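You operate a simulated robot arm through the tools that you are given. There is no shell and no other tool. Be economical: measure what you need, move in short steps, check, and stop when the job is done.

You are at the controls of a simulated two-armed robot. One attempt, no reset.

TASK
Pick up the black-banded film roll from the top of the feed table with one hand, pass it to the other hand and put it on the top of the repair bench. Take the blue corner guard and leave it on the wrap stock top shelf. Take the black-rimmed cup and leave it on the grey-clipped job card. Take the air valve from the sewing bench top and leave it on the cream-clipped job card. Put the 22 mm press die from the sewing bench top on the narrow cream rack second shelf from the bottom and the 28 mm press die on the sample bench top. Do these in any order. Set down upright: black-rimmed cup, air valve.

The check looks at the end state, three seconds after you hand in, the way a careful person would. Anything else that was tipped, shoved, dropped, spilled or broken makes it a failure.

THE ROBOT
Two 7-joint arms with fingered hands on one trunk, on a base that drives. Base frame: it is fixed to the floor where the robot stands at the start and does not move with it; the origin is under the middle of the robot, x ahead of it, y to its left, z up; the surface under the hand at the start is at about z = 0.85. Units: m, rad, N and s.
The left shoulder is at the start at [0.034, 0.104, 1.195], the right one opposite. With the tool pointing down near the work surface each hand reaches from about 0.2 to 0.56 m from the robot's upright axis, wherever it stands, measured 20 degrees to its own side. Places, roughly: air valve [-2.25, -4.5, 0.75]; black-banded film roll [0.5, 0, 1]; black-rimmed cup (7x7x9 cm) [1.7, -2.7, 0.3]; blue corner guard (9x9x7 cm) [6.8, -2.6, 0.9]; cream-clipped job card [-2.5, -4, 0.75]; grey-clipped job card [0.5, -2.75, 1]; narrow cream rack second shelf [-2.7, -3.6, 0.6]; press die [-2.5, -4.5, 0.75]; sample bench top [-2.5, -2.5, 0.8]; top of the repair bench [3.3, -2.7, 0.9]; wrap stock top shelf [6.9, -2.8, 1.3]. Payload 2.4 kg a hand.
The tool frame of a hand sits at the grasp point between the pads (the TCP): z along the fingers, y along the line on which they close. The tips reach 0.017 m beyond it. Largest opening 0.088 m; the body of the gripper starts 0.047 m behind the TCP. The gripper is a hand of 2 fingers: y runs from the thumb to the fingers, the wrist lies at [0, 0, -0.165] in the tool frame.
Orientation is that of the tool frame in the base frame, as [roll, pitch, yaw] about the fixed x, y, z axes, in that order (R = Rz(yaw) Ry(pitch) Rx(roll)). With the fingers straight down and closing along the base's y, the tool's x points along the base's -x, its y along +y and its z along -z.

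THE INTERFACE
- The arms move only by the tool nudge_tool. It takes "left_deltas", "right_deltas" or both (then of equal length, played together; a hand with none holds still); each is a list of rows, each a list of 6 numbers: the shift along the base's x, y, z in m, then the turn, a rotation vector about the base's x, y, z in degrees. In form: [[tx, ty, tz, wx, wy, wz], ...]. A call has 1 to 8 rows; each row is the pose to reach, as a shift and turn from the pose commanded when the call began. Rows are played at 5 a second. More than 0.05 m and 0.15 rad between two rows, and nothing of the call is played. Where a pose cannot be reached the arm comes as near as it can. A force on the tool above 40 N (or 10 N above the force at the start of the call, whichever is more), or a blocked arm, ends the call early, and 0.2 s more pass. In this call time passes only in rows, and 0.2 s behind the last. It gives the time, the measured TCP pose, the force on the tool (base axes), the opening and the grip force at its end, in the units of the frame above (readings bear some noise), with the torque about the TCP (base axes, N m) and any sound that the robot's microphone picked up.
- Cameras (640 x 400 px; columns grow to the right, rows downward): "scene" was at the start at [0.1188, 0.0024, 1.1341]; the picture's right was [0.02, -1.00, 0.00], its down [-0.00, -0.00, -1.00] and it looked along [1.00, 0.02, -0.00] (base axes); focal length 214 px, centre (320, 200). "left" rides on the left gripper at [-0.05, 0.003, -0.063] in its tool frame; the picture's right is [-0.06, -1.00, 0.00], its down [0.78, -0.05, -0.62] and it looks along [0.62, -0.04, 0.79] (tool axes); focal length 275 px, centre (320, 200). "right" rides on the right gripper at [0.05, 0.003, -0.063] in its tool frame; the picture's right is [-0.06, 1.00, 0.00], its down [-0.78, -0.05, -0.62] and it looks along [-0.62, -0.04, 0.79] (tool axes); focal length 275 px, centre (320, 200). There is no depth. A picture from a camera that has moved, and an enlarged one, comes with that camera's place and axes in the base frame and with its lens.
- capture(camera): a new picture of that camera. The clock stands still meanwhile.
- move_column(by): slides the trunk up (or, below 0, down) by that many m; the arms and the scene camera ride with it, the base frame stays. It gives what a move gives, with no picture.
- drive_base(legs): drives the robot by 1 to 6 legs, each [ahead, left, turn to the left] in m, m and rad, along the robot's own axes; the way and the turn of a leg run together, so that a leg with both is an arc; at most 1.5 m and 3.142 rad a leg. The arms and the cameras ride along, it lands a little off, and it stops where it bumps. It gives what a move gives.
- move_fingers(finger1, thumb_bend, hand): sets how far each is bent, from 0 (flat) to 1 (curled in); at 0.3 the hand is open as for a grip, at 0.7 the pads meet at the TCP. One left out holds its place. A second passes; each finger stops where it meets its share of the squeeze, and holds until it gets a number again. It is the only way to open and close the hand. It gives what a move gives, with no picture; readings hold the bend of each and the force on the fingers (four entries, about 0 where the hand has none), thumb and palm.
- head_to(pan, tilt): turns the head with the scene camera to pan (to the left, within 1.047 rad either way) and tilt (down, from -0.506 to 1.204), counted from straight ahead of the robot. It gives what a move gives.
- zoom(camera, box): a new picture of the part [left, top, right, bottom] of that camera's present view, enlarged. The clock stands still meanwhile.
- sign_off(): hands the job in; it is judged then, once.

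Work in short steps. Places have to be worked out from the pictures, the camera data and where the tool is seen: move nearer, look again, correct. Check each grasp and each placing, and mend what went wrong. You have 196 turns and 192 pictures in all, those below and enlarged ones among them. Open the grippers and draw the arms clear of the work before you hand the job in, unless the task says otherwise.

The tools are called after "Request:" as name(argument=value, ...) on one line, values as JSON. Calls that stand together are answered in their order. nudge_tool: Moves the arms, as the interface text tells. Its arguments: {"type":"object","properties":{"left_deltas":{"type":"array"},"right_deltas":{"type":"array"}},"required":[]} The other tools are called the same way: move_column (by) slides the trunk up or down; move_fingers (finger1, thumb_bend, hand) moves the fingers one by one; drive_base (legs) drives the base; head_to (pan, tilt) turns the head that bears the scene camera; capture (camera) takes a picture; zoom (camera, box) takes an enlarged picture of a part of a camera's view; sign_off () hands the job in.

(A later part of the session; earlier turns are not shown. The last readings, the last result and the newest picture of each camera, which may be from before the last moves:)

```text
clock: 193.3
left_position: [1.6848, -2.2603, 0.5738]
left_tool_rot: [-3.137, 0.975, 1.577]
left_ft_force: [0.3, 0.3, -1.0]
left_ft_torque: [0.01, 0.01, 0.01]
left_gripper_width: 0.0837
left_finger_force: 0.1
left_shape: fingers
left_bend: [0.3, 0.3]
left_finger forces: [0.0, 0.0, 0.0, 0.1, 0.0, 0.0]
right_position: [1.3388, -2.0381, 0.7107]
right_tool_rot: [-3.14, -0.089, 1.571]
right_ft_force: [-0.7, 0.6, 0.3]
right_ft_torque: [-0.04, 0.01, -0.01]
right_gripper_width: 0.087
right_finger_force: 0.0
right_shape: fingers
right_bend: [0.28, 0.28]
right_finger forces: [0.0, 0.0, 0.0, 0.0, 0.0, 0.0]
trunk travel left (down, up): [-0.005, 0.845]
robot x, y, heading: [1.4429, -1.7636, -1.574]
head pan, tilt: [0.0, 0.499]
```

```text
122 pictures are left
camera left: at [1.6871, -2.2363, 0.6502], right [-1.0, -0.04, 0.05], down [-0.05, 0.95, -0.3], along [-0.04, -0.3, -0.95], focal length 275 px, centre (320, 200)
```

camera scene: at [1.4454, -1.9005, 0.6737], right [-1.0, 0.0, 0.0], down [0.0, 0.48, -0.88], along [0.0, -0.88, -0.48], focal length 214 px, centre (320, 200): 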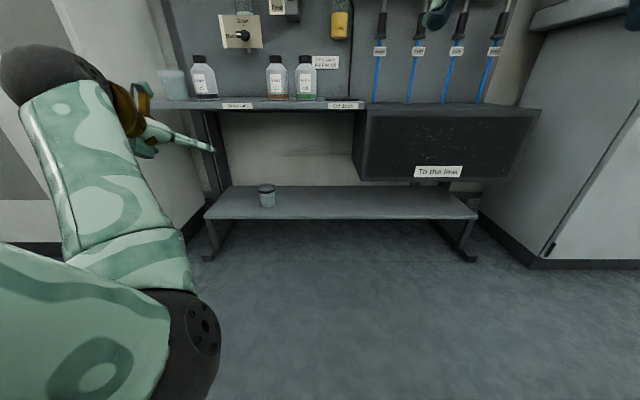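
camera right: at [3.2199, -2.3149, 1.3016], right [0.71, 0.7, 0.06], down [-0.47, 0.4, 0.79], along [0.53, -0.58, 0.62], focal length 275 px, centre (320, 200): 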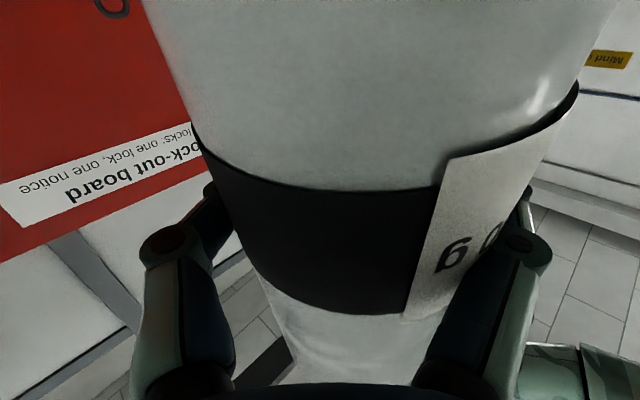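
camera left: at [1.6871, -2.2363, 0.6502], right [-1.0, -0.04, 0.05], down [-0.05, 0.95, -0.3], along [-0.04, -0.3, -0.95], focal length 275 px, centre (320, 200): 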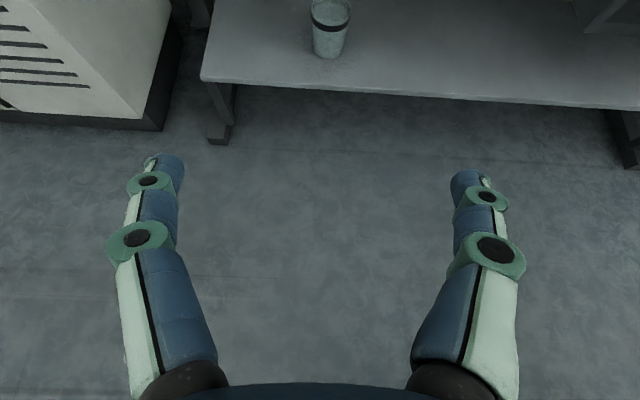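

Cup centre ≈(1.664, -2.685), z 0.225–0.315. I lower the left hand by arm motion first, staying clear of the shelves.

Request:
nudge_tool(left_deltas=[[0, 0, -0.045, 0, 0, 0], [0, 0, -0.09, 0, 0, 0], [0, 0, -0.135, 0, 0, 0], [0, 0, -0.18, 0, 0, 0], [0, 0, -0.225, 0, 0, 0], [0, 0, -0.27, 0, 0, 0]])

Request:
capture(camera="left")

Request:
capture(camera="scene")

```text
clock: 194.2
left_position: [1.687, -2.3109, 0.4801]
left_tool_rot: [-3.137, 1.125, 1.58]
left_ft_force: [-0.3, 0.7, -0.1]
left_ft_torque: [0.01, -0.02, -0.01]
left_gripper_width: 0.0837
left_finger_force: 0.0
left_shape: fingers
left_bend: [0.3, 0.3]
left_finger forces: [0.1, 0.0, 0.0, 0.0, 0.0, 0.0]
right_position: [1.3389, -2.0398, 0.7101]
right_tool_rot: [-3.141, -0.094, 1.571]
right_ft_force: [0.1, 0.4, -0.5]
right_ft_torque: [0.03, 0.02, 0.01]
right_gripper_width: 0.0868
right_finger_force: 0.0
right_shape: fingers
right_bend: [0.28, 0.28]
right_finger forces: [0.0, 0.0, 0.0, 0.0, 0.0, 0.1]
trunk travel left (down, up): [-0.005, 0.845]
robot x, y, heading: [1.4441, -1.7633, -1.566]
head pan, tilt: [0.0, 0.499]
stopped in row 4 (left hand): the arm was blocked; the commanded pose is now the measured one
```

```text
121 pictures are left
camera left: at [1.6889, -2.2745, 0.5518], right [-1.0, -0.03, 0.06], down [-0.05, 0.9, -0.44], along [-0.04, -0.44, -0.9], focal length 275 px, centre (320, 200)
```

left: 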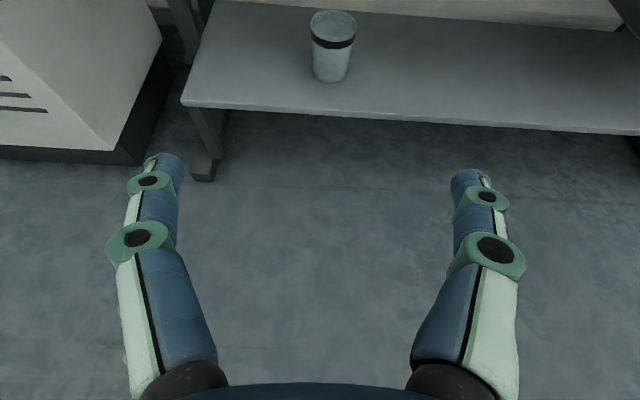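

```text
120 pictures are left
camera scene: at [1.446, -1.9024, 0.6735], right [-1.0, 0.0, 0.0], down [0.0, 0.48, -0.88], along [0.0, -0.88, -0.48], focal length 214 px, centre (320, 200)
```

scene: 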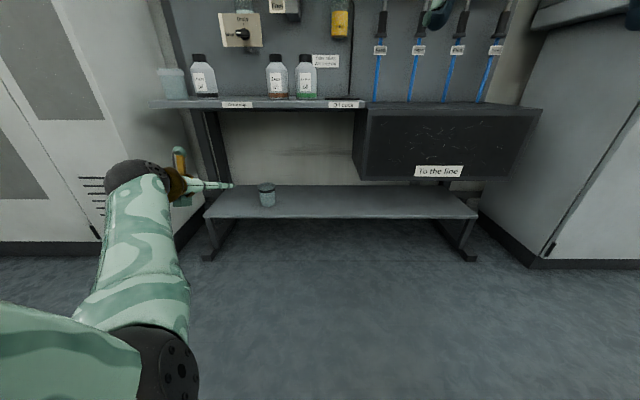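

The elbow is blocked low near the body. I try reaching forward and down together, since that opens the elbow.

Request:
nudge_tool(left_deltas=[[0, -0.03, -0.02, 0, 0, 0], [0, -0.06, -0.045, 0, 0, 0], [0, -0.09, -0.075, 0, 0, 0], [0, -0.11, -0.11, 0, 0, 0], [0, -0.12, -0.15, 0, 0, 0]])

Request:
capture(camera="scene")

```text
clock: 195.4
left_position: [1.6807, -2.4133, 0.3598]
left_tool_rot: [-3.128, 1.12, 1.58]
left_ft_force: [0.0, -0.7, 0.1]
left_ft_torque: [0.0, -0.03, 0.02]
left_gripper_width: 0.0836
left_finger_force: 0.1
left_shape: fingers
left_bend: [0.3, 0.3]
left_finger forces: [0.1, 0.0, 0.1, 0.0, 0.1, 0.0]
left hand out of reach, approached as far as the arm can: row 4, 5
right_position: [1.3383, -2.0389, 0.7095]
right_tool_rot: [-3.14, -0.093, 1.571]
right_ft_force: [-0.3, 0.0, -1.0]
right_ft_torque: [0.01, 0.01, 0.0]
right_gripper_width: 0.0869
right_finger_force: 0.1
right_shape: fingers
right_bend: [0.28, 0.28]
right_finger forces: [0.0, 0.0, 0.0, 0.0, 0.1, 0.0]
trunk travel left (down, up): [-0.005, 0.845]
robot x, y, heading: [1.4458, -1.7609, -1.568]
head pan, tilt: [0.0, 0.499]
```

```text
119 pictures are left
camera scene: at [1.4454, -1.9006, 0.6736], right [-1.0, 0.0, 0.0], down [0.0, 0.48, -0.88], along [0.0, -0.88, -0.48], focal length 214 px, centre (320, 200)
```

scene: 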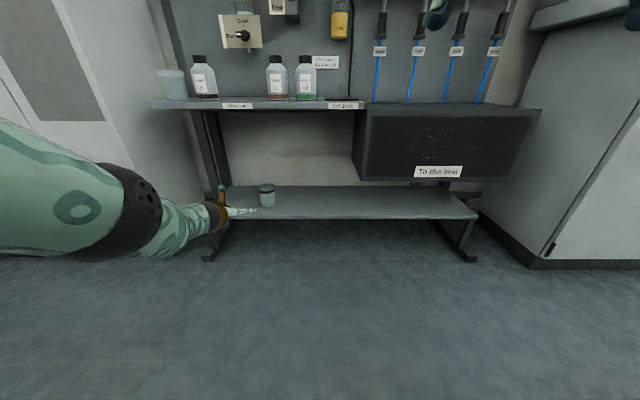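

The low shelf height is near the reach limit with this flat hand. I tilt the hand 16° more downward while lowering, which raises the wrist.

Request:
nudge_tool(left_deltas=[[0, 0.01, -0.02, 5, 0, 0], [0, 0.02, -0.04, 10, 0, 0], [0, 0.03, -0.06, 15, 0, 0], [0, 0.04, -0.075, 19, 0, 0]])

Request:
capture(camera="left")

```text
clock: 196.4
left_position: [1.6788, -2.3659, 0.2927]
left_tool_rot: [-3.139, 0.789, 1.577]
left_ft_force: [0.3, -0.7, -0.7]
left_ft_torque: [-0.01, 0.0, 0.0]
left_gripper_width: 0.0836
left_finger_force: 0.0
left_shape: fingers
left_bend: [0.3, 0.3]
left_finger forces: [0.1, 0.0, 0.1, 0.0, 0.1, 0.0]
left hand out of reach, approached as far as the arm can: row 3, 4
right_position: [1.3376, -2.0393, 0.7101]
right_tool_rot: [-3.141, -0.09, 1.569]
right_ft_force: [-0.2, 0.7, -0.2]
right_ft_torque: [-0.04, -0.01, -0.01]
right_gripper_width: 0.0869
right_finger_force: 0.1
right_shape: fingers
right_bend: [0.28, 0.28]
right_finger forces: [0.1, 0.0, 0.1, 0.1, 0.1, 0.0]
trunk travel left (down, up): [-0.005, 0.845]
robot x, y, heading: [1.4432, -1.7608, -1.567]
head pan, tilt: [0.0, 0.499]
```

```text
118 pictures are left
camera left: at [1.6815, -2.3554, 0.3711], right [-1.0, -0.05, 0.05], down [-0.05, 0.99, -0.12], along [-0.04, -0.12, -0.99], focal length 275 px, centre (320, 200)
```

left: 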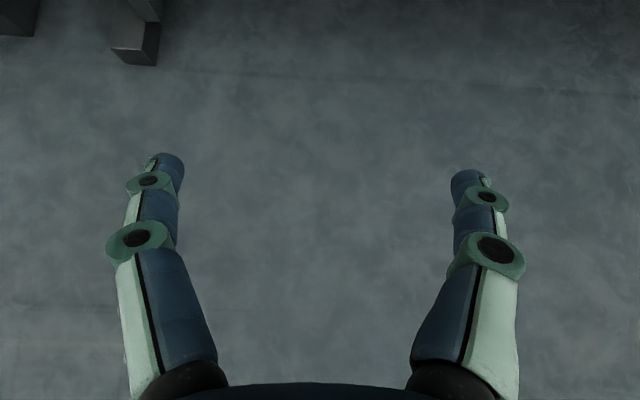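

Pitch is now 45° at z≈0.293, a good height. I drive ahead 0.2 m with a 1.5 cm right correction and check alignment.

Request:
drive_base(legs=[[0.19, -0.013, 0]])

Request:
capture(camera="left")

Request:
capture(camera="scene")

```text
clock: 198.0
left_position: [1.665, -2.5564, 0.2935]
left_tool_rot: [-3.137, 0.791, 1.575]
left_ft_force: [0.4, -0.4, -0.5]
left_ft_torque: [0.01, 0.02, 0.04]
left_gripper_width: 0.0841
left_finger_force: 0.1
left_shape: fingers
left_bend: [0.3, 0.3]
left_finger forces: [0.0, 0.0, 0.0, 0.0, 0.0, 0.1]
right_position: [1.3235, -2.2286, 0.7096]
right_tool_rot: [-3.141, -0.091, 1.571]
right_ft_force: [0.1, 0.4, 0.7]
right_ft_torque: [0.01, 0.04, 0.01]
right_gripper_width: 0.0869
right_finger_force: 0.1
right_shape: fingers
right_bend: [0.28, 0.28]
right_finger forces: [0.0, 0.1, 0.0, 0.0, 0.1, 0.0]
trunk travel left (down, up): [-0.005, 0.845]
robot x, y, heading: [1.4337, -1.9501, -1.573]
head pan, tilt: [0.0, 0.499]
```

```text
117 pictures are left
camera left: at [1.6672, -2.5467, 0.3715], right [-1.0, -0.05, 0.05], down [-0.05, 0.99, -0.12], along [-0.04, -0.12, -0.99], focal length 275 px, centre (320, 200)
```

left: 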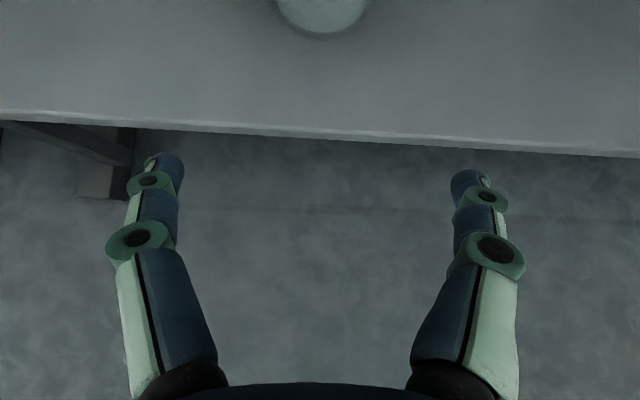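

```text
116 pictures are left
camera scene: at [1.4321, -2.0912, 0.6736], right [-1.0, 0.0, 0.0], down [0.0, 0.48, -0.88], along [0.0, -0.88, -0.48], focal length 214 px, centre (320, 200)
```

scene: 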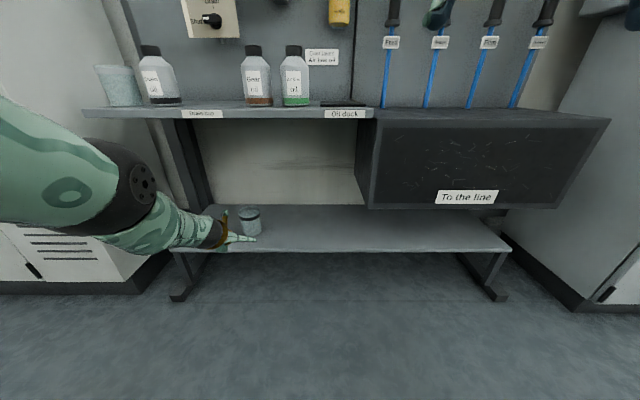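

Laterally centred on the cup. I advance 0.105 m more.

Request:
drive_base(legs=[[0.105, -0.003, 0]])

Request:
capture(camera="left")

Request:
zoom(camera="scene", box=[100, 80, 360, 280])

```text
clock: 199.1
left_position: [1.6622, -2.6615, 0.2923]
left_tool_rot: [-3.135, 0.791, 1.575]
left_ft_force: [0.3, -0.5, -0.3]
left_ft_torque: [0.03, 0.01, -0.03]
left_gripper_width: 0.0839
left_finger_force: 0.1
left_shape: fingers
left_bend: [0.3, 0.3]
left_finger forces: [0.1, 0.0, 0.0, 0.0, 0.0, 0.1]
right_position: [1.3203, -2.3351, 0.71]
right_tool_rot: [3.141, -0.09, 1.567]
right_ft_force: [-0.6, 0.4, -0.2]
right_ft_torque: [-0.02, 0.0, -0.01]
right_gripper_width: 0.0867
right_finger_force: 0.1
right_shape: fingers
right_bend: [0.28, 0.28]
right_finger forces: [0.0, 0.0, 0.0, 0.0, 0.0, 0.0]
trunk travel left (down, up): [-0.005, 0.845]
robot x, y, heading: [1.4301, -2.0595, -1.578]
head pan, tilt: [0.0, 0.499]
```

```text
115 pictures are left
camera left: at [1.6635, -2.6525, 0.3714], right [-1.0, -0.04, 0.05], down [-0.05, 0.99, -0.12], along [-0.04, -0.12, -0.99], focal length 275 px, centre (320, 200)
```

left: 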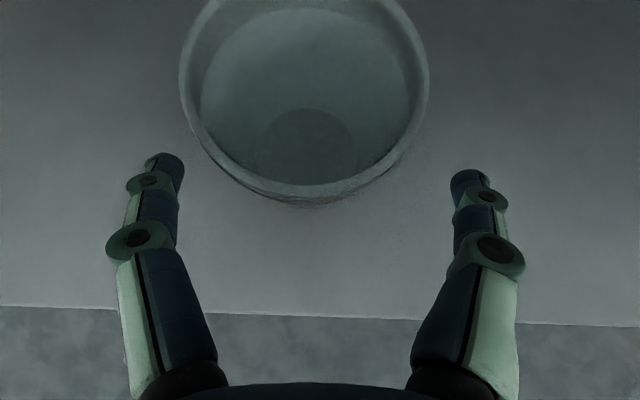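

```text
2.00 times, centred on (230, 180) of scene
camera zoom: at [1.4288, -2.1969, 0.6736], right [-1.0, 0.0, 0.0], down [0.0, 0.48, -0.88], along [0.0, -0.88, -0.48], focal length 429 px, centre (500, 240)
```

zoom: 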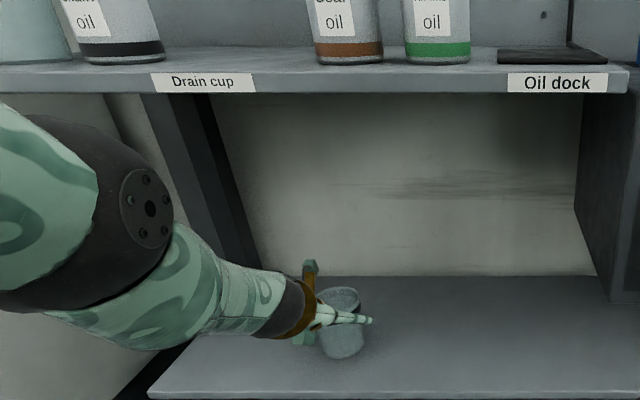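

Cup rim is slightly left and about 3.5 cm ahead. I nudge +4 mm in x, 2.8 cm forward and slightly down.

Request:
nudge_tool(left_deltas=[[0.004, -0.008, 0, 0, 0, 0], [0.004, -0.018, -0.006, 0, 0, 0], [0.004, -0.028, -0.012, 0, 0, 0]])

Request:
capture(camera="left")

```text
clock: 199.9
left_position: [1.6618, -2.6685, 0.2976]
left_tool_rot: [-3.137, 0.791, 1.574]
left_ft_force: [0.7, 0.3, 0.2]
left_ft_torque: [0.04, 0.03, 0.0]
left_gripper_width: 0.0841
left_finger_force: 0.0
left_shape: fingers
left_bend: [0.3, 0.3]
left_finger forces: [0.1, 0.0, 0.0, 0.1, 0.0, 0.0]
left hand out of reach, approached as far as the arm can: row 1, 2, 3
right_position: [1.3194, -2.3337, 0.7103]
right_tool_rot: [-3.141, -0.091, 1.568]
right_ft_force: [0.1, 0.3, -0.1]
right_ft_torque: [0.02, 0.01, 0.02]
right_gripper_width: 0.0868
right_finger_force: 0.2
right_shape: fingers
right_bend: [0.28, 0.28]
right_finger forces: [0.0, 0.0, 0.0, 0.0, 0.0, 0.1]
trunk travel left (down, up): [-0.005, 0.845]
robot x, y, heading: [1.427, -2.0558, -1.575]
head pan, tilt: [0.0, 0.499]
```

```text
113 pictures are left
camera left: at [1.6644, -2.6589, 0.3778], right [-1.0, -0.04, 0.05], down [-0.05, 0.99, -0.12], along [-0.04, -0.12, -0.99], focal length 275 px, centre (320, 200)
```

left: 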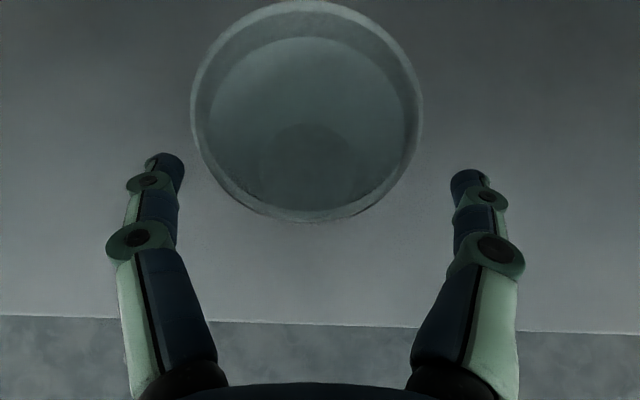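

The arm is at its limit. I pull the hand back and lower it, then use the base for the last forward bit.

Request:
nudge_tool(left_deltas=[[0, 0.03, 0.0, 0, 0, 0], [0, 0.06, 0, 0, 0, 0]])

```text
clock: 200.5
left_position: [1.6681, -2.634, 0.2688]
left_tool_rot: [-3.135, 0.792, 1.576]
left_ft_force: [0.7, 0.1, -0.4]
left_ft_torque: [0.0, 0.01, 0.03]
left_gripper_width: 0.0838
left_finger_force: 0.1
left_shape: fingers
left_bend: [0.3, 0.3]
left_finger forces: [0.0, 0.1, 0.1, 0.0, 0.0, 0.1]
left hand out of reach, approached as far as the arm can: row 1, 2
right_position: [1.3204, -2.3342, 0.7105]
right_tool_rot: [3.14, -0.091, 1.568]
right_ft_force: [0.0, 0.3, 0.1]
right_ft_torque: [-0.02, 0.02, 0.0]
right_gripper_width: 0.0869
right_finger_force: 0.0
right_shape: fingers
right_bend: [0.28, 0.28]
right_finger forces: [0.0, 0.0, 0.1, 0.0, 0.0, 0.0]
trunk travel left (down, up): [-0.005, 0.845]
robot x, y, heading: [1.427, -2.055, -1.575]
head pan, tilt: [0.0, 0.499]
```

Height 0.269 is fine for the grip. I drive ahead 0.045.

Request:
drive_base(legs=[[0.043, 0, 0]])

Request:
capture(camera="left")

```text
clock: 201.4
left_position: [1.6688, -2.6773, 0.2689]
left_tool_rot: [-3.138, 0.79, 1.577]
left_ft_force: [-0.1, 0.2, 0.3]
left_ft_torque: [-0.01, 0.0, 0.04]
left_gripper_width: 0.0837
left_finger_force: 0.1
left_shape: fingers
left_bend: [0.3, 0.3]
left_finger forces: [0.0, 0.0, 0.1, 0.1, 0.1, 0.0]
right_position: [1.3205, -2.3774, 0.7093]
right_tool_rot: [-3.142, -0.09, 1.569]
right_ft_force: [-0.3, 0.5, -0.2]
right_ft_torque: [-0.01, -0.03, -0.02]
right_gripper_width: 0.0867
right_finger_force: 0.0
right_shape: fingers
right_bend: [0.28, 0.28]
right_finger forces: [0.1, 0.1, 0.1, 0.0, 0.1, 0.1]
trunk travel left (down, up): [-0.005, 0.845]
robot x, y, heading: [1.4299, -2.0988, -1.578]
head pan, tilt: [0.0, 0.499]
```

```text
112 pictures are left
camera left: at [1.6698, -2.6678, 0.3479], right [-1.0, -0.04, 0.05], down [-0.05, 0.99, -0.12], along [-0.04, -0.12, -0.99], focal length 275 px, centre (320, 200)
```

left: 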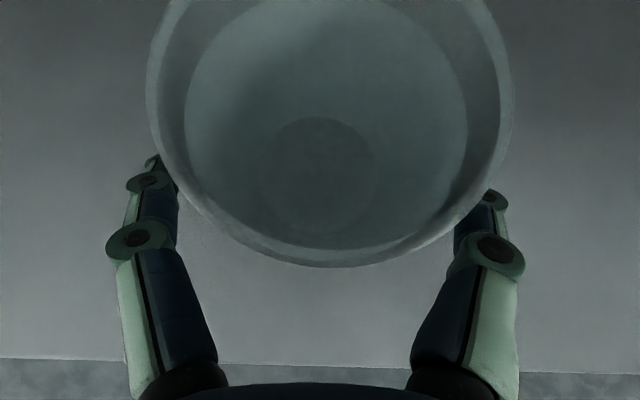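

A bit more ahead (1.2 cm) so the pads hold at the cup's widest line.

Request:
drive_base(legs=[[0.014, -0.002, 0]])

Request:
move_fingers(hand="left", finger1=0.55, thumb_bend=0.55)

Request:
capture(camera="left")

```text
clock: 202.2
left_position: [1.6656, -2.6907, 0.2686]
left_tool_rot: [-3.136, 0.791, 1.576]
left_ft_force: [0.3, 0.4, -0.3]
left_ft_torque: [0.03, 0.02, 0.0]
left_gripper_width: 0.0837
left_finger_force: 0.1
left_shape: fingers
left_bend: [0.3, 0.3]
left_finger forces: [0.0, 0.0, 0.0, 0.1, 0.1, 0.0]
right_position: [1.3185, -2.392, 0.7105]
right_tool_rot: [3.141, -0.091, 1.565]
right_ft_force: [-0.3, 0.3, 0.0]
right_ft_torque: [0.03, -0.03, 0.01]
right_gripper_width: 0.0867
right_finger_force: 0.1
right_shape: fingers
right_bend: [0.28, 0.28]
right_finger forces: [0.0, 0.0, 0.0, 0.0, 0.0, 0.0]
trunk travel left (down, up): [-0.005, 0.845]
robot x, y, heading: [1.4283, -2.1135, -1.576]
head pan, tilt: [0.0, 0.499]
```

```text
clock: 203.2
left_position: [1.6653, -2.6915, 0.2685]
left_tool_rot: [-3.138, 0.792, 1.576]
left_ft_force: [-0.9, 0.5, 0.6]
left_ft_torque: [-0.03, 0.04, 0.04]
left_gripper_width: 0.0556
left_finger_force: 7.6
left_shape: fingers
left_bend: [0.45, 0.48]
left_finger forces: [7.6, 0.0, 0.0, 0.0, 7.7, 0.0]
right_position: [1.3189, -2.3909, 0.7107]
right_tool_rot: [3.141, -0.091, 1.568]
right_ft_force: [0.2, 0.2, -0.4]
right_ft_torque: [0.0, 0.01, 0.01]
right_gripper_width: 0.0871
right_finger_force: 0.1
right_shape: fingers
right_bend: [0.28, 0.28]
right_finger forces: [0.0, 0.1, 0.1, 0.0, 0.0, 0.0]
trunk travel left (down, up): [-0.005, 0.845]
robot x, y, heading: [1.4279, -2.1196, -1.574]
head pan, tilt: [0.0, 0.499]
```

```text
111 pictures are left
camera left: at [1.6678, -2.6818, 0.3479], right [-1.0, -0.04, 0.05], down [-0.05, 0.99, -0.12], along [-0.04, -0.12, -0.99], focal length 275 px, centre (320, 200)
```

left: 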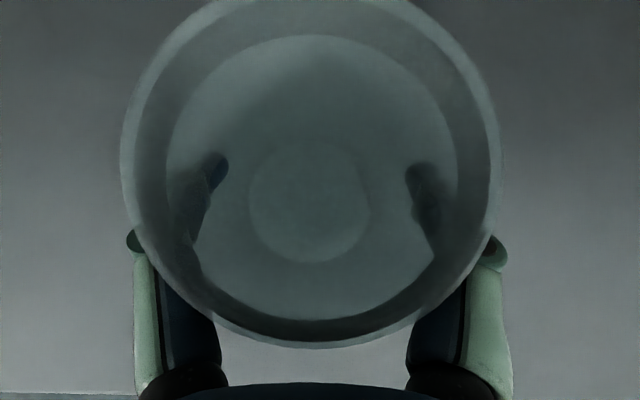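

Gripped at 7.6 N; a touch more squeeze, then lift with the trunk.

Request:
move_fingers(hand="left", finger1=0.6, thumb_bend=0.6)

Request:
move_column(by=0.05)

Request:
zoom(camera="scene", box=[100, 80, 360, 280])

```text
clock: 204.2
left_position: [1.6649, -2.6914, 0.2686]
left_tool_rot: [-3.138, 0.791, 1.576]
left_ft_force: [0.9, -0.1, 0.8]
left_ft_torque: [-0.02, 0.06, -0.02]
left_gripper_width: 0.0552
left_finger_force: 10.9
left_shape: fingers
left_bend: [0.46, 0.51]
left_finger forces: [10.5, 0.0, 0.0, 0.0, 10.5, 0.0]
right_position: [1.3185, -2.3922, 0.7102]
right_tool_rot: [3.141, -0.09, 1.568]
right_ft_force: [-0.1, 0.6, 0.5]
right_ft_torque: [-0.01, 0.0, -0.02]
right_gripper_width: 0.0869
right_finger_force: 0.0
right_shape: fingers
right_bend: [0.28, 0.28]
right_finger forces: [0.0, 0.0, 0.0, 0.1, 0.1, 0.0]
trunk travel left (down, up): [-0.005, 0.845]
robot x, y, heading: [1.4263, -2.1161, -1.571]
head pan, tilt: [0.0, 0.499]
```

```text
clock: 205.1
left_position: [1.6645, -2.702, 0.3402]
left_tool_rot: [-3.135, 0.831, 1.576]
left_ft_force: [0.0, -0.8, -1.0]
left_ft_torque: [-0.01, 0.0, -0.01]
left_gripper_width: 0.0553
left_finger_force: 10.6
left_shape: fingers
left_bend: [0.46, 0.51]
left_finger forces: [10.5, 0.0, 0.0, 0.1, 10.3, 0.1]
right_position: [1.3195, -2.3921, 0.7606]
right_tool_rot: [-3.141, -0.092, 1.567]
right_ft_force: [1.5, -0.2, -0.3]
right_ft_torque: [0.0, 0.02, 0.02]
right_gripper_width: 0.0866
right_finger_force: 0.2
right_shape: fingers
right_bend: [0.28, 0.28]
right_finger forces: [0.0, 0.1, 0.1, 0.1, 0.0, 0.0]
trunk travel left (down, up): [-0.055, 0.795]
robot x, y, heading: [1.428, -2.1151, -1.575]
head pan, tilt: [0.0, 0.499]
```

```text
2.00 times, centred on (230, 180) of scene
camera zoom: at [1.4266, -2.2511, 0.7212], right [-1.0, 0.0, 0.0], down [0.0, 0.48, -0.88], along [0.0, -0.88, -0.48], focal length 429 px, centre (500, 240)
```

zoom: 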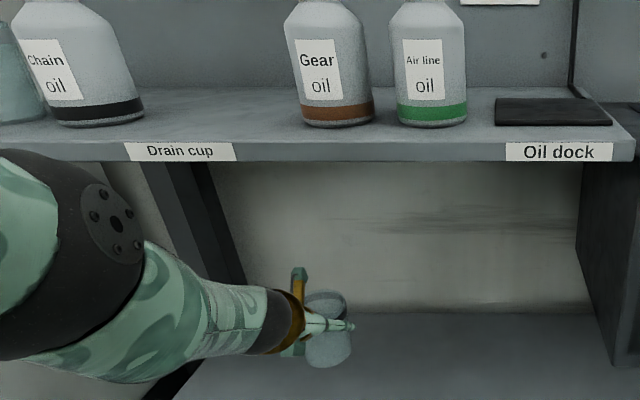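

Cup is lifted. I back off 0.45 m out of the shelf and raise the trunk.

Request:
drive_base(legs=[[-0.5, 0, 0]])

Request:
move_column(by=0.4)

Request:
move_column(by=0.1)

Request:
capture(camera="left")

Request:
capture(camera="scene")

```text
clock: 208.1
left_position: [1.667, -2.2015, 0.3404]
left_tool_rot: [-3.135, 0.833, 1.579]
left_ft_force: [0.0, -0.1, -0.6]
left_ft_torque: [0.01, 0.01, -0.02]
left_gripper_width: 0.0549
left_finger_force: 10.2
left_shape: fingers
left_bend: [0.46, 0.51]
left_finger forces: [10.4, 0.0, 0.0, 0.0, 10.3, 0.1]
right_position: [1.319, -1.8914, 0.7603]
right_tool_rot: [3.141, -0.09, 1.571]
right_ft_force: [0.5, -0.1, -0.3]
right_ft_torque: [0.02, 0.01, 0.04]
right_gripper_width: 0.0865
right_finger_force: 0.0
right_shape: fingers
right_bend: [0.28, 0.28]
right_finger forces: [0.0, 0.1, 0.1, 0.2, 0.0, 0.1]
trunk travel left (down, up): [-0.055, 0.795]
robot x, y, heading: [1.4267, -1.6114, -1.573]
head pan, tilt: [0.0, 0.499]
```

```text
clock: 211.9
left_position: [1.6662, -2.2461, 0.9026]
left_tool_rot: [-3.132, 1.116, 1.582]
left_ft_force: [0.1, -0.2, 0.2]
left_ft_torque: [0.01, -0.01, 0.0]
left_gripper_width: 0.0549
left_finger_force: 10.4
left_shape: fingers
left_bend: [0.46, 0.51]
left_finger forces: [10.4, 0.0, 0.1, 0.1, 10.3, 0.0]
right_position: [1.3201, -1.8913, 1.1599]
right_tool_rot: [-3.14, -0.09, 1.572]
right_ft_force: [0.3, -0.4, -0.6]
right_ft_torque: [0.02, -0.01, 0.01]
right_gripper_width: 0.0868
right_finger_force: 0.0
right_shape: fingers
right_bend: [0.28, 0.28]
right_finger forces: [0.0, 0.0, 0.1, 0.0, 0.0, 0.1]
trunk travel left (down, up): [-0.455, 0.395]
robot x, y, heading: [1.4296, -1.6136, -1.569]
head pan, tilt: [0.0, 0.499]
```

```text
clock: 213.2
left_position: [1.6669, -2.2467, 1.0131]
left_tool_rot: [-3.134, 1.136, 1.584]
left_ft_force: [0.0, -0.8, -0.8]
left_ft_torque: [-0.03, -0.02, -0.02]
left_gripper_width: 0.0551
left_finger_force: 10.5
left_shape: fingers
left_bend: [0.46, 0.51]
left_finger forces: [10.3, 0.0, 0.0, 0.1, 10.3, 0.0]
right_position: [1.3206, -1.8925, 1.2602]
right_tool_rot: [-3.142, -0.093, 1.572]
right_ft_force: [0.0, 0.2, 0.4]
right_ft_torque: [0.01, 0.0, -0.05]
right_gripper_width: 0.0869
right_finger_force: 0.0
right_shape: fingers
right_bend: [0.28, 0.28]
right_finger forces: [0.0, 0.0, 0.0, 0.0, 0.0, 0.0]
trunk travel left (down, up): [-0.555, 0.295]
robot x, y, heading: [1.4243, -1.6169, -1.569]
head pan, tilt: [0.0, 0.499]
```

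```text
109 pictures are left
camera left: at [1.6692, -2.2107, 1.0843], right [-1.0, -0.03, 0.06], down [-0.05, 0.89, -0.45], along [-0.04, -0.45, -0.89], focal length 275 px, centre (320, 200)
```

left: 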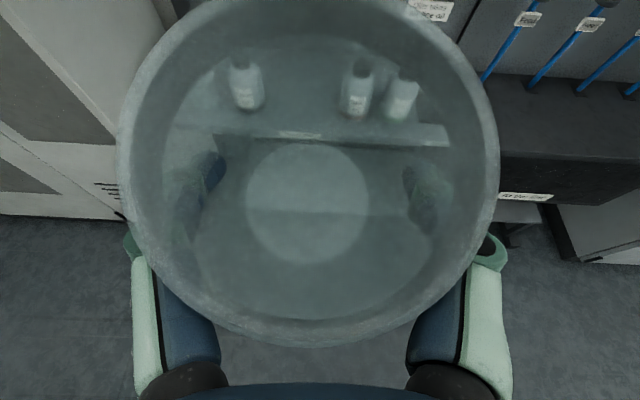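

```text
108 pictures are left
camera scene: at [1.4271, -1.7334, 1.219], right [-1.0, 0.0, 0.0], down [0.0, 0.48, -0.88], along [0.0, -0.88, -0.48], focal length 214 px, centre (320, 200)
```

scene: 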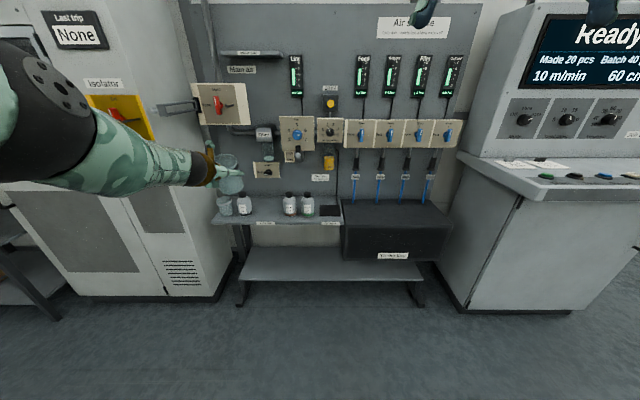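

The arm drifted so the hand (and cup) pitched up ~20°; I rotate it back to the grasp pitch and pull it in slightly so it is comfortably reachable.

Request:
nudge_tool(left_deltas=[[0, 0.02, 0.01, 6.6, 0, 0], [0, 0.04, 0.02, 13.2, 0, 0], [0, 0.06, 0.03, 19.8, 0, 0]])

Request:
drive_base(legs=[[0, -1.13, 0]])

Request:
head_to(pan=0, tilt=0.55)

Request:
capture(camera="scene")

Request:
capture(camera="left")

```text
clock: 214.0
left_position: [1.6762, -2.2359, 1.0227]
left_tool_rot: [-3.141, 0.787, 1.576]
left_ft_force: [-0.4, -0.4, -1.8]
left_ft_torque: [-0.01, -0.03, 0.02]
left_gripper_width: 0.0549
left_finger_force: 10.0
left_shape: fingers
left_bend: [0.46, 0.51]
left_finger forces: [10.1, 0.0, 0.0, 0.0, 9.9, 0.1]
left hand out of reach, approached as far as the arm can: row 1, 2, 3
right_position: [1.3194, -1.8921, 1.2609]
right_tool_rot: [-3.141, -0.091, 1.569]
right_ft_force: [-0.4, 0.7, 0.5]
right_ft_torque: [-0.03, 0.02, 0.0]
right_gripper_width: 0.087
right_finger_force: 0.0
right_shape: fingers
right_bend: [0.28, 0.28]
right_finger forces: [0.0, 0.0, 0.1, 0.0, 0.1, 0.0]
trunk travel left (down, up): [-0.555, 0.295]
robot x, y, heading: [1.431, -1.618, -1.57]
head pan, tilt: [0.0, 0.499]
```

```text
clock: 219.8
left_position: [0.5456, -2.238, 1.0224]
left_tool_rot: [-3.139, 0.789, 1.574]
left_ft_force: [0.8, 1.0, -0.1]
left_ft_torque: [0.03, 0.0, -0.02]
left_gripper_width: 0.0549
left_finger_force: 10.3
left_shape: fingers
left_bend: [0.46, 0.51]
left_finger forces: [10.2, 0.0, 0.0, 0.0, 9.9, 0.0]
right_position: [0.1892, -1.8915, 1.2603]
right_tool_rot: [-3.141, -0.091, 1.569]
right_ft_force: [-0.8, 0.1, -0.8]
right_ft_torque: [0.0, -0.01, 0.02]
right_gripper_width: 0.0869
right_finger_force: 0.0
right_shape: fingers
right_bend: [0.28, 0.28]
right_finger forces: [0.0, 0.0, 0.0, 0.0, 0.0, 0.1]
trunk travel left (down, up): [-0.555, 0.295]
robot x, y, heading: [0.3003, -1.6142, -1.575]
head pan, tilt: [0.0, 0.499]
```

```text
clock: 220.4
left_position: [0.5447, -2.2368, 1.0237]
left_tool_rot: [-3.138, 0.789, 1.576]
left_ft_force: [-0.1, 0.9, 0.1]
left_ft_torque: [0.0, -0.01, 0.02]
left_gripper_width: 0.055
left_finger_force: 10.0
left_shape: fingers
left_bend: [0.46, 0.51]
left_finger forces: [10.1, 0.1, 0.1, 0.0, 9.9, 0.0]
right_position: [0.1892, -1.8919, 1.2607]
right_tool_rot: [3.142, -0.091, 1.569]
right_ft_force: [0.0, -0.5, 0.7]
right_ft_torque: [-0.02, -0.01, -0.05]
right_gripper_width: 0.0869
right_finger_force: 0.1
right_shape: fingers
right_bend: [0.28, 0.28]
right_finger forces: [0.0, 0.0, 0.1, 0.0, 0.1, 0.0]
trunk travel left (down, up): [-0.555, 0.295]
robot x, y, heading: [0.2994, -1.617, -1.573]
head pan, tilt: [0.0, 0.55]
```

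```text
107 pictures are left
camera scene: at [0.2975, -1.7323, 1.2146], right [-1.0, 0.0, 0.0], down [0.0, 0.52, -0.85], along [0.0, -0.85, -0.52], focal length 214 px, centre (320, 200)
```

scene: 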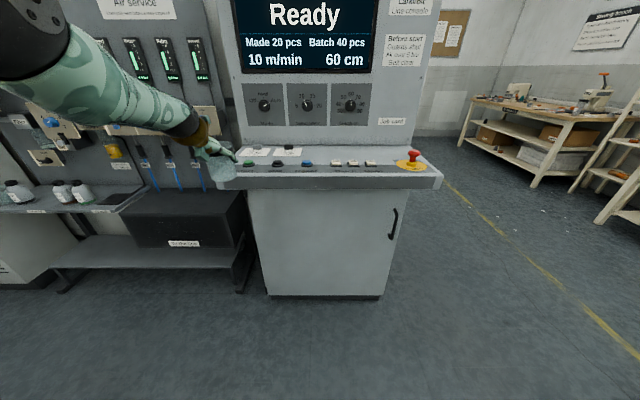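

```text
106 pictures are left
camera left: at [0.5468, -2.228, 1.1025], right [-1.0, -0.05, 0.05], down [-0.05, 0.99, -0.12], along [-0.04, -0.12, -0.99], focal length 275 px, centre (320, 200)
```

left: 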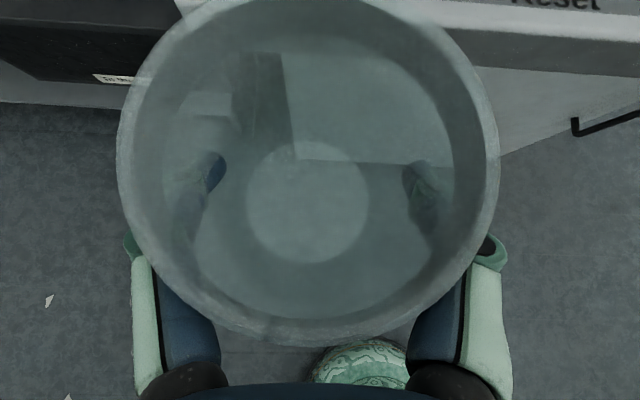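

Cup is upright again. I zoom on the desk to locate the grey-clipped card.

Request:
zoom(camera="scene", box=[200, 110, 400, 210])

```text
3.20 times, centred on (300, 160) of scene
camera zoom: at [0.2975, -1.7323, 1.2146], right [-1.0, 0.0, 0.0], down [0.0, 0.52, -0.85], along [0.0, -0.85, -0.52], focal length 686 px, centre (384, 328)
```

zoom: 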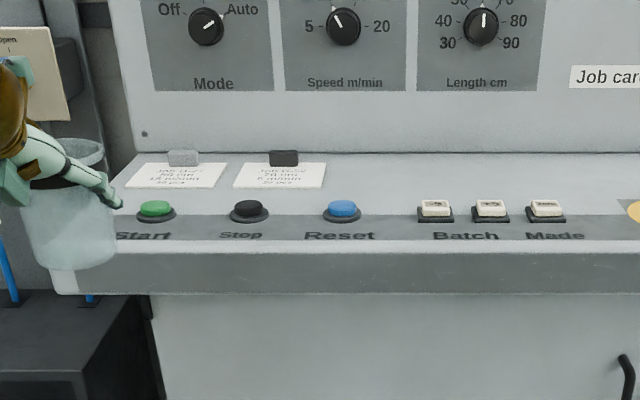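

Triangulated: desk z≈0.904, grey-clipped card centre ≈(0.58, -2.64). Cup base clears the desk now. I drive ahead 0.32 with a 3.5 cm left shift.

Request:
drive_base(legs=[[0.0, 0.035, 0], [0.32, 0, 0]])

Request:
capture(camera="left")

Request:
capture(camera="scene")

```text
clock: 223.0
left_position: [0.5758, -2.5612, 1.0225]
left_tool_rot: [-3.138, 0.788, 1.574]
left_ft_force: [0.3, 0.6, -0.2]
left_ft_torque: [0.02, -0.02, 0.01]
left_gripper_width: 0.0548
left_finger_force: 10.1
left_shape: fingers
left_bend: [0.46, 0.51]
left_finger forces: [10.1, 0.0, 0.0, 0.0, 9.9, 0.0]
right_position: [0.2233, -2.2133, 1.2598]
right_tool_rot: [3.141, -0.092, 1.565]
right_ft_force: [-0.2, -0.2, 0.9]
right_ft_torque: [0.01, -0.02, -0.01]
right_gripper_width: 0.0867
right_finger_force: 0.1
right_shape: fingers
right_bend: [0.28, 0.28]
right_finger forces: [0.0, 0.0, 0.0, 0.0, 0.0, 0.0]
trunk travel left (down, up): [-0.555, 0.295]
robot x, y, heading: [0.3321, -1.9396, -1.572]
head pan, tilt: [0.0, 0.55]
```

```text
104 pictures are left
camera left: at [0.579, -2.5513, 1.1021], right [-1.0, -0.04, 0.05], down [-0.05, 0.99, -0.12], along [-0.04, -0.12, -0.99], focal length 275 px, centre (320, 200)
```

left: 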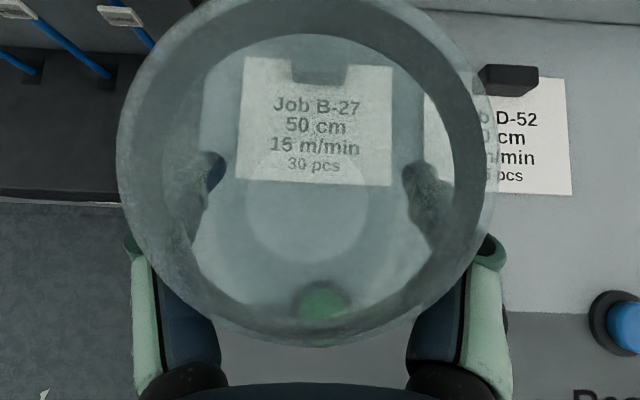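

```text
103 pictures are left
camera scene: at [0.3313, -2.0549, 1.2145], right [-1.0, 0.0, 0.0], down [0.0, 0.52, -0.85], along [0.0, -0.85, -0.52], focal length 214 px, centre (320, 200)
```

scene: 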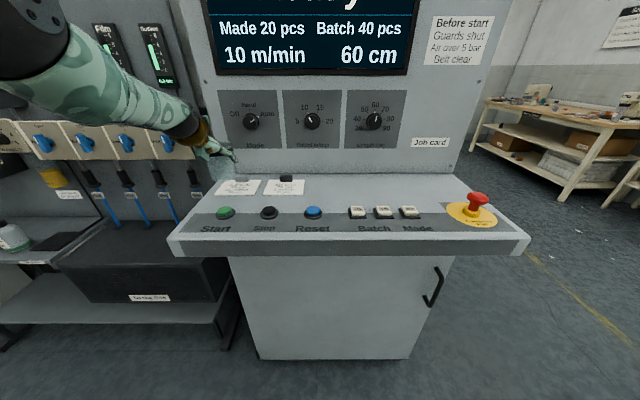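

Card centre is (0.577, -2.63) with the clip at its far edge. I drive 0.062 ahead and verify.

Request:
drive_base(legs=[[0.061, 0, 0]])

Request:
capture(camera="left")

```text
clock: 224.0
left_position: [0.5772, -2.6223, 1.0232]
left_tool_rot: [-3.138, 0.788, 1.573]
left_ft_force: [-0.3, -0.8, -0.5]
left_ft_torque: [-0.01, 0.0, 0.0]
left_gripper_width: 0.0548
left_finger_force: 10.5
left_shape: fingers
left_bend: [0.46, 0.51]
left_finger forces: [10.0, 0.0, 0.0, 0.1, 10.0, 0.0]
right_position: [0.2221, -2.2755, 1.2596]
right_tool_rot: [-3.141, -0.094, 1.566]
right_ft_force: [0.1, -0.5, -0.7]
right_ft_torque: [0.04, 0.01, 0.0]
right_gripper_width: 0.0867
right_finger_force: 0.0
right_shape: fingers
right_bend: [0.28, 0.28]
right_finger forces: [0.1, 0.0, 0.0, 0.0, 0.0, 0.0]
trunk travel left (down, up): [-0.555, 0.295]
robot x, y, heading: [0.3358, -1.9981, -1.578]
head pan, tilt: [0.0, 0.55]
```

```text
102 pictures are left
camera left: at [0.5788, -2.6131, 1.1018], right [-1.0, -0.04, 0.05], down [-0.05, 0.99, -0.12], along [-0.04, -0.12, -0.99], focal length 275 px, centre (320, 200)
```

left: 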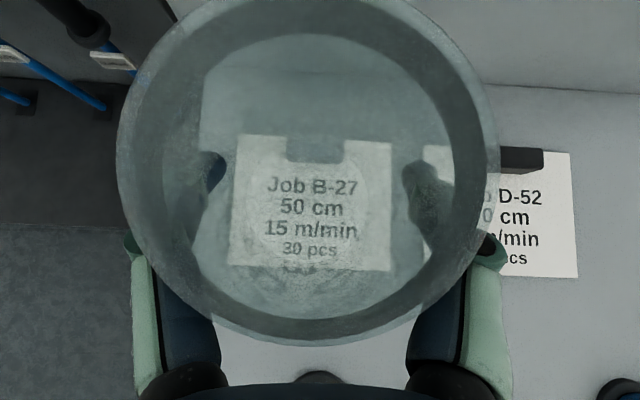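

Well placed above the card. I lower first by 3 cm and check that the pose follows.

Request:
nudge_tool(left_deltas=[[0, 0, -0.01, 0, 0, 0], [0, 0, -0.02, 0, 0, 0], [0, 0, -0.03, 0, 0, 0]])

```text
clock: 224.8
left_position: [0.5727, -2.6126, 0.999]
left_tool_rot: [-3.139, 0.787, 1.574]
left_ft_force: [-0.1, 0.1, -0.4]
left_ft_torque: [-0.02, -0.01, 0.02]
left_gripper_width: 0.0546
left_finger_force: 10.2
left_shape: fingers
left_bend: [0.46, 0.51]
left_finger forces: [9.9, 0.0, 0.0, 0.0, 10.0, 0.1]
left hand out of reach, approached as far as the arm can: row 2, 3
right_position: [0.2226, -2.2761, 1.2602]
right_tool_rot: [3.14, -0.09, 1.567]
right_ft_force: [0.2, 0.0, 0.5]
right_ft_torque: [0.0, -0.03, -0.02]
right_gripper_width: 0.0871
right_finger_force: 0.0
right_shape: fingers
right_bend: [0.28, 0.28]
right_finger forces: [0.0, 0.0, 0.1, 0.1, 0.0, 0.0]
trunk travel left (down, up): [-0.555, 0.295]
robot x, y, heading: [0.3317, -1.9996, -1.573]
head pan, tilt: [0.0, 0.55]
```

The arm is at full stretch; I pull the hand back 7 cm, then drive the base 6 cm closer to regain room.

Request:
nudge_tool(left_deltas=[[0, 0.025, 0.01, 0, 0, 0], [0, 0.05, 0.02, 0, 0, 0], [0, 0.08, 0.02, 0, 0, 0]])

Request:
drive_base(legs=[[0.07, 0, 0]])

Request:
capture(camera="left")

```text
clock: 225.6
left_position: [0.585, -2.6055, 0.9891]
left_tool_rot: [-3.138, 0.788, 1.57]
left_ft_force: [-0.1, -0.5, -0.5]
left_ft_torque: [-0.02, 0.0, 0.01]
left_gripper_width: 0.0549
left_finger_force: 10.0
left_shape: fingers
left_bend: [0.46, 0.51]
left_finger forces: [10.0, 0.0, 0.1, 0.0, 9.9, 0.0]
left hand out of reach, approached as far as the arm can: row 1, 2, 3
right_position: [0.2223, -2.2743, 1.2599]
right_tool_rot: [-3.141, -0.091, 1.566]
right_ft_force: [0.2, 0.6, 0.4]
right_ft_torque: [0.01, -0.03, 0.0]
right_gripper_width: 0.0867
right_finger_force: 0.0
right_shape: fingers
right_bend: [0.28, 0.28]
right_finger forces: [0.0, 0.1, 0.1, 0.0, 0.0, 0.0]
trunk travel left (down, up): [-0.555, 0.295]
robot x, y, heading: [0.3334, -2.0005, -1.575]
head pan, tilt: [0.0, 0.55]
```

```text
clock: 226.6
left_position: [0.5857, -2.676, 0.9882]
left_tool_rot: [-3.139, 0.786, 1.572]
left_ft_force: [-0.5, -0.8, -0.2]
left_ft_torque: [-0.01, 0.0, 0.01]
left_gripper_width: 0.0549
left_finger_force: 9.6
left_shape: fingers
left_bend: [0.46, 0.51]
left_finger forces: [10.0, 0.0, 0.0, 0.0, 9.9, 0.0]
right_position: [0.2225, -2.3457, 1.26]
right_tool_rot: [-3.141, -0.092, 1.565]
right_ft_force: [0.1, -0.5, 0.4]
right_ft_torque: [0.01, -0.01, -0.02]
right_gripper_width: 0.087
right_finger_force: 0.1
right_shape: fingers
right_bend: [0.28, 0.28]
right_finger forces: [0.0, 0.1, 0.1, 0.0, 0.0, 0.1]
trunk travel left (down, up): [-0.555, 0.295]
robot x, y, heading: [0.3298, -2.0703, -1.574]
head pan, tilt: [0.0, 0.55]
```

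```text
101 pictures are left
camera left: at [0.5881, -2.6669, 1.0681], right [-1.0, -0.04, 0.05], down [-0.05, 0.99, -0.12], along [-0.04, -0.12, -0.99], focal length 275 px, centre (320, 200)
```

left: 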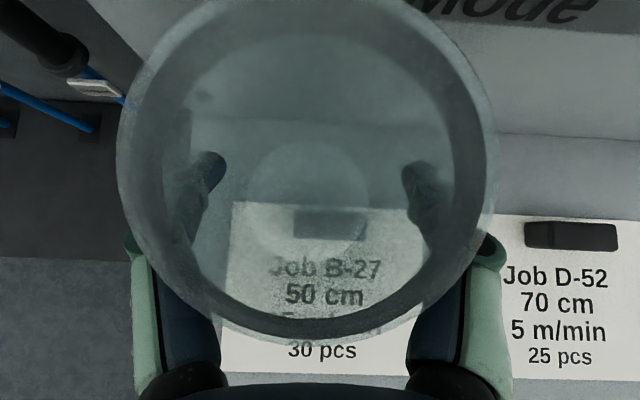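

The commanded pose had run beyond reach. I keep pulling back toward the robot and slightly up.

Request:
nudge_tool(left_deltas=[[0, 0.02, 0.02, 0, 0, 0], [0, 0.04, 0.03, 0, 0, 0], [0, 0.05, 0.04, 0, 0, 0]])

```text
clock: 227.4
left_position: [0.5961, -2.68, 1.0022]
left_tool_rot: [-3.138, 0.787, 1.572]
left_ft_force: [-0.7, -0.3, -0.7]
left_ft_torque: [0.04, 0.01, 0.01]
left_gripper_width: 0.0549
left_finger_force: 9.7
left_shape: fingers
left_bend: [0.46, 0.51]
left_finger forces: [10.1, 0.1, 0.0, 0.0, 9.9, 0.0]
left hand out of reach, approached as far as the arm can: row 1, 2, 3
right_position: [0.2228, -2.3449, 1.2603]
right_tool_rot: [3.141, -0.091, 1.566]
right_ft_force: [-0.4, -0.3, 0.3]
right_ft_torque: [0.01, -0.02, 0.01]
right_gripper_width: 0.087
right_finger_force: 0.0
right_shape: fingers
right_bend: [0.28, 0.28]
right_finger forces: [0.0, 0.0, 0.1, 0.0, 0.0, 0.1]
trunk travel left (down, up): [-0.555, 0.295]
robot x, y, heading: [0.3307, -2.0712, -1.577]
head pan, tilt: [0.0, 0.55]
```

The arm joints are in a limited configuration, so I let the base and trunk do the fine positioning: back 5.5 cm and right 2 cm.

Request:
drive_base(legs=[[-0.056, -0.02, 0]])

Request:
move_column(by=-0.02)

Request:
capture(camera="left")

```text
clock: 228.4
left_position: [0.5748, -2.6236, 1.0026]
left_tool_rot: [-3.14, 0.788, 1.575]
left_ft_force: [-0.4, 0.8, 0.2]
left_ft_torque: [0.02, 0.02, -0.01]
left_gripper_width: 0.055
left_finger_force: 10.2
left_shape: fingers
left_bend: [0.46, 0.51]
left_finger forces: [10.0, 0.0, 0.0, 0.0, 9.9, 0.0]
right_position: [0.2019, -2.2872, 1.2611]
right_tool_rot: [3.141, -0.091, 1.568]
right_ft_force: [-0.1, -0.4, -0.1]
right_ft_torque: [0.0, 0.02, -0.02]
right_gripper_width: 0.087
right_finger_force: 0.0
right_shape: fingers
right_bend: [0.28, 0.28]
right_finger forces: [0.1, 0.0, 0.1, 0.0, 0.1, 0.0]
trunk travel left (down, up): [-0.555, 0.295]
robot x, y, heading: [0.3122, -2.0133, -1.571]
head pan, tilt: [0.0, 0.55]
```

```text
clock: 229.0
left_position: [0.5748, -2.6247, 0.9824]
left_tool_rot: [-3.139, 0.788, 1.57]
left_ft_force: [0.3, 1.0, -0.6]
left_ft_torque: [0.0, -0.01, -0.01]
left_gripper_width: 0.0548
left_finger_force: 9.6
left_shape: fingers
left_bend: [0.46, 0.51]
left_finger forces: [10.0, 0.0, 0.0, 0.0, 9.9, 0.1]
right_position: [0.2027, -2.2893, 1.239]
right_tool_rot: [3.139, -0.092, 1.564]
right_ft_force: [0.6, -0.4, -0.3]
right_ft_torque: [-0.02, -0.01, -0.04]
right_gripper_width: 0.0872
right_finger_force: 0.2
right_shape: fingers
right_bend: [0.28, 0.28]
right_finger forces: [0.1, 0.0, 0.1, 0.0, 0.0, 0.1]
trunk travel left (down, up): [-0.535, 0.315]
robot x, y, heading: [0.3136, -2.0149, -1.574]
head pan, tilt: [0.0, 0.55]
```

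```text
100 pictures are left
camera left: at [0.5784, -2.6147, 1.0616], right [-1.0, -0.04, 0.05], down [-0.05, 0.99, -0.12], along [-0.04, -0.12, -0.99], focal length 275 px, centre (320, 200)
```

left: 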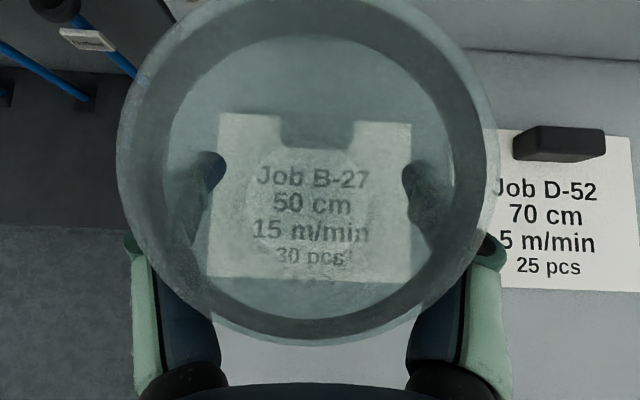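

Base circle is centred on the card's free part. I lower with the trunk in small steps.

Request:
move_column(by=-0.02)

Request:
move_column(by=-0.006)

Request:
zoom(camera="scene", box=[140, 120, 340, 240])

```text
clock: 229.7
left_position: [0.5763, -2.6247, 0.9618]
left_tool_rot: [-3.138, 0.787, 1.573]
left_ft_force: [0.0, -0.3, 0.4]
left_ft_torque: [0.03, 0.02, 0.0]
left_gripper_width: 0.055
left_finger_force: 10.5
left_shape: fingers
left_bend: [0.46, 0.51]
left_finger forces: [9.9, 0.1, 0.0, 0.0, 9.9, 0.0]
right_position: [0.2027, -2.2887, 1.2205]
right_tool_rot: [-3.14, -0.09, 1.565]
right_ft_force: [-1.4, 0.3, 0.0]
right_ft_torque: [-0.02, -0.02, 0.0]
right_gripper_width: 0.0866
right_finger_force: 0.0
right_shape: fingers
right_bend: [0.28, 0.28]
right_finger forces: [0.0, 0.0, 0.1, 0.0, 0.1, 0.1]
trunk travel left (down, up): [-0.515, 0.335]
robot x, y, heading: [0.3089, -2.0137, -1.573]
head pan, tilt: [0.0, 0.55]
```

```text
clock: 230.3
left_position: [0.5771, -2.6256, 0.9558]
left_tool_rot: [-3.138, 0.788, 1.573]
left_ft_force: [1.8, 0.6, 4.2]
left_ft_torque: [-0.04, 0.1, -0.04]
left_gripper_width: 0.0547
left_finger_force: 10.6
left_shape: fingers
left_bend: [0.46, 0.51]
left_finger forces: [10.7, 0.1, 0.1, 0.0, 10.0, 0.0]
right_position: [0.2016, -2.2894, 1.2149]
right_tool_rot: [3.141, -0.09, 1.565]
right_ft_force: [0.5, 0.2, -0.6]
right_ft_torque: [-0.03, -0.03, -0.02]
right_gripper_width: 0.0869
right_finger_force: 0.0
right_shape: fingers
right_bend: [0.28, 0.28]
right_finger forces: [0.0, 0.0, 0.1, 0.0, 0.0, 0.0]
trunk travel left (down, up): [-0.509, 0.341]
robot x, y, heading: [0.3085, -2.0106, -1.572]
head pan, tilt: [0.0, 0.55]
```

```text
3.20 times, centred on (240, 180) of scene
camera zoom: at [0.311, -2.1299, 1.1684], right [-1.0, 0.0, 0.0], down [0.0, 0.52, -0.85], along [0.0, -0.85, -0.52], focal length 686 px, centre (576, 264)
```

zoom: 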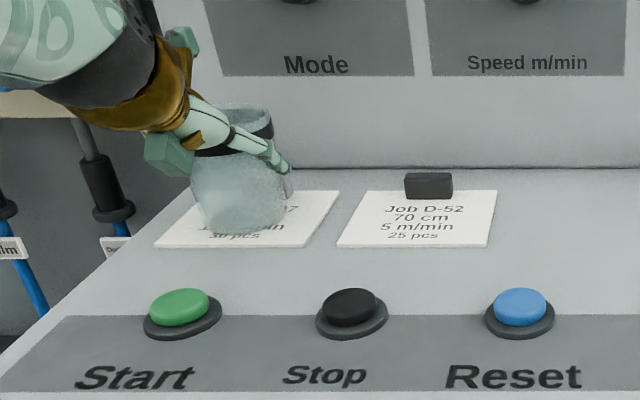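

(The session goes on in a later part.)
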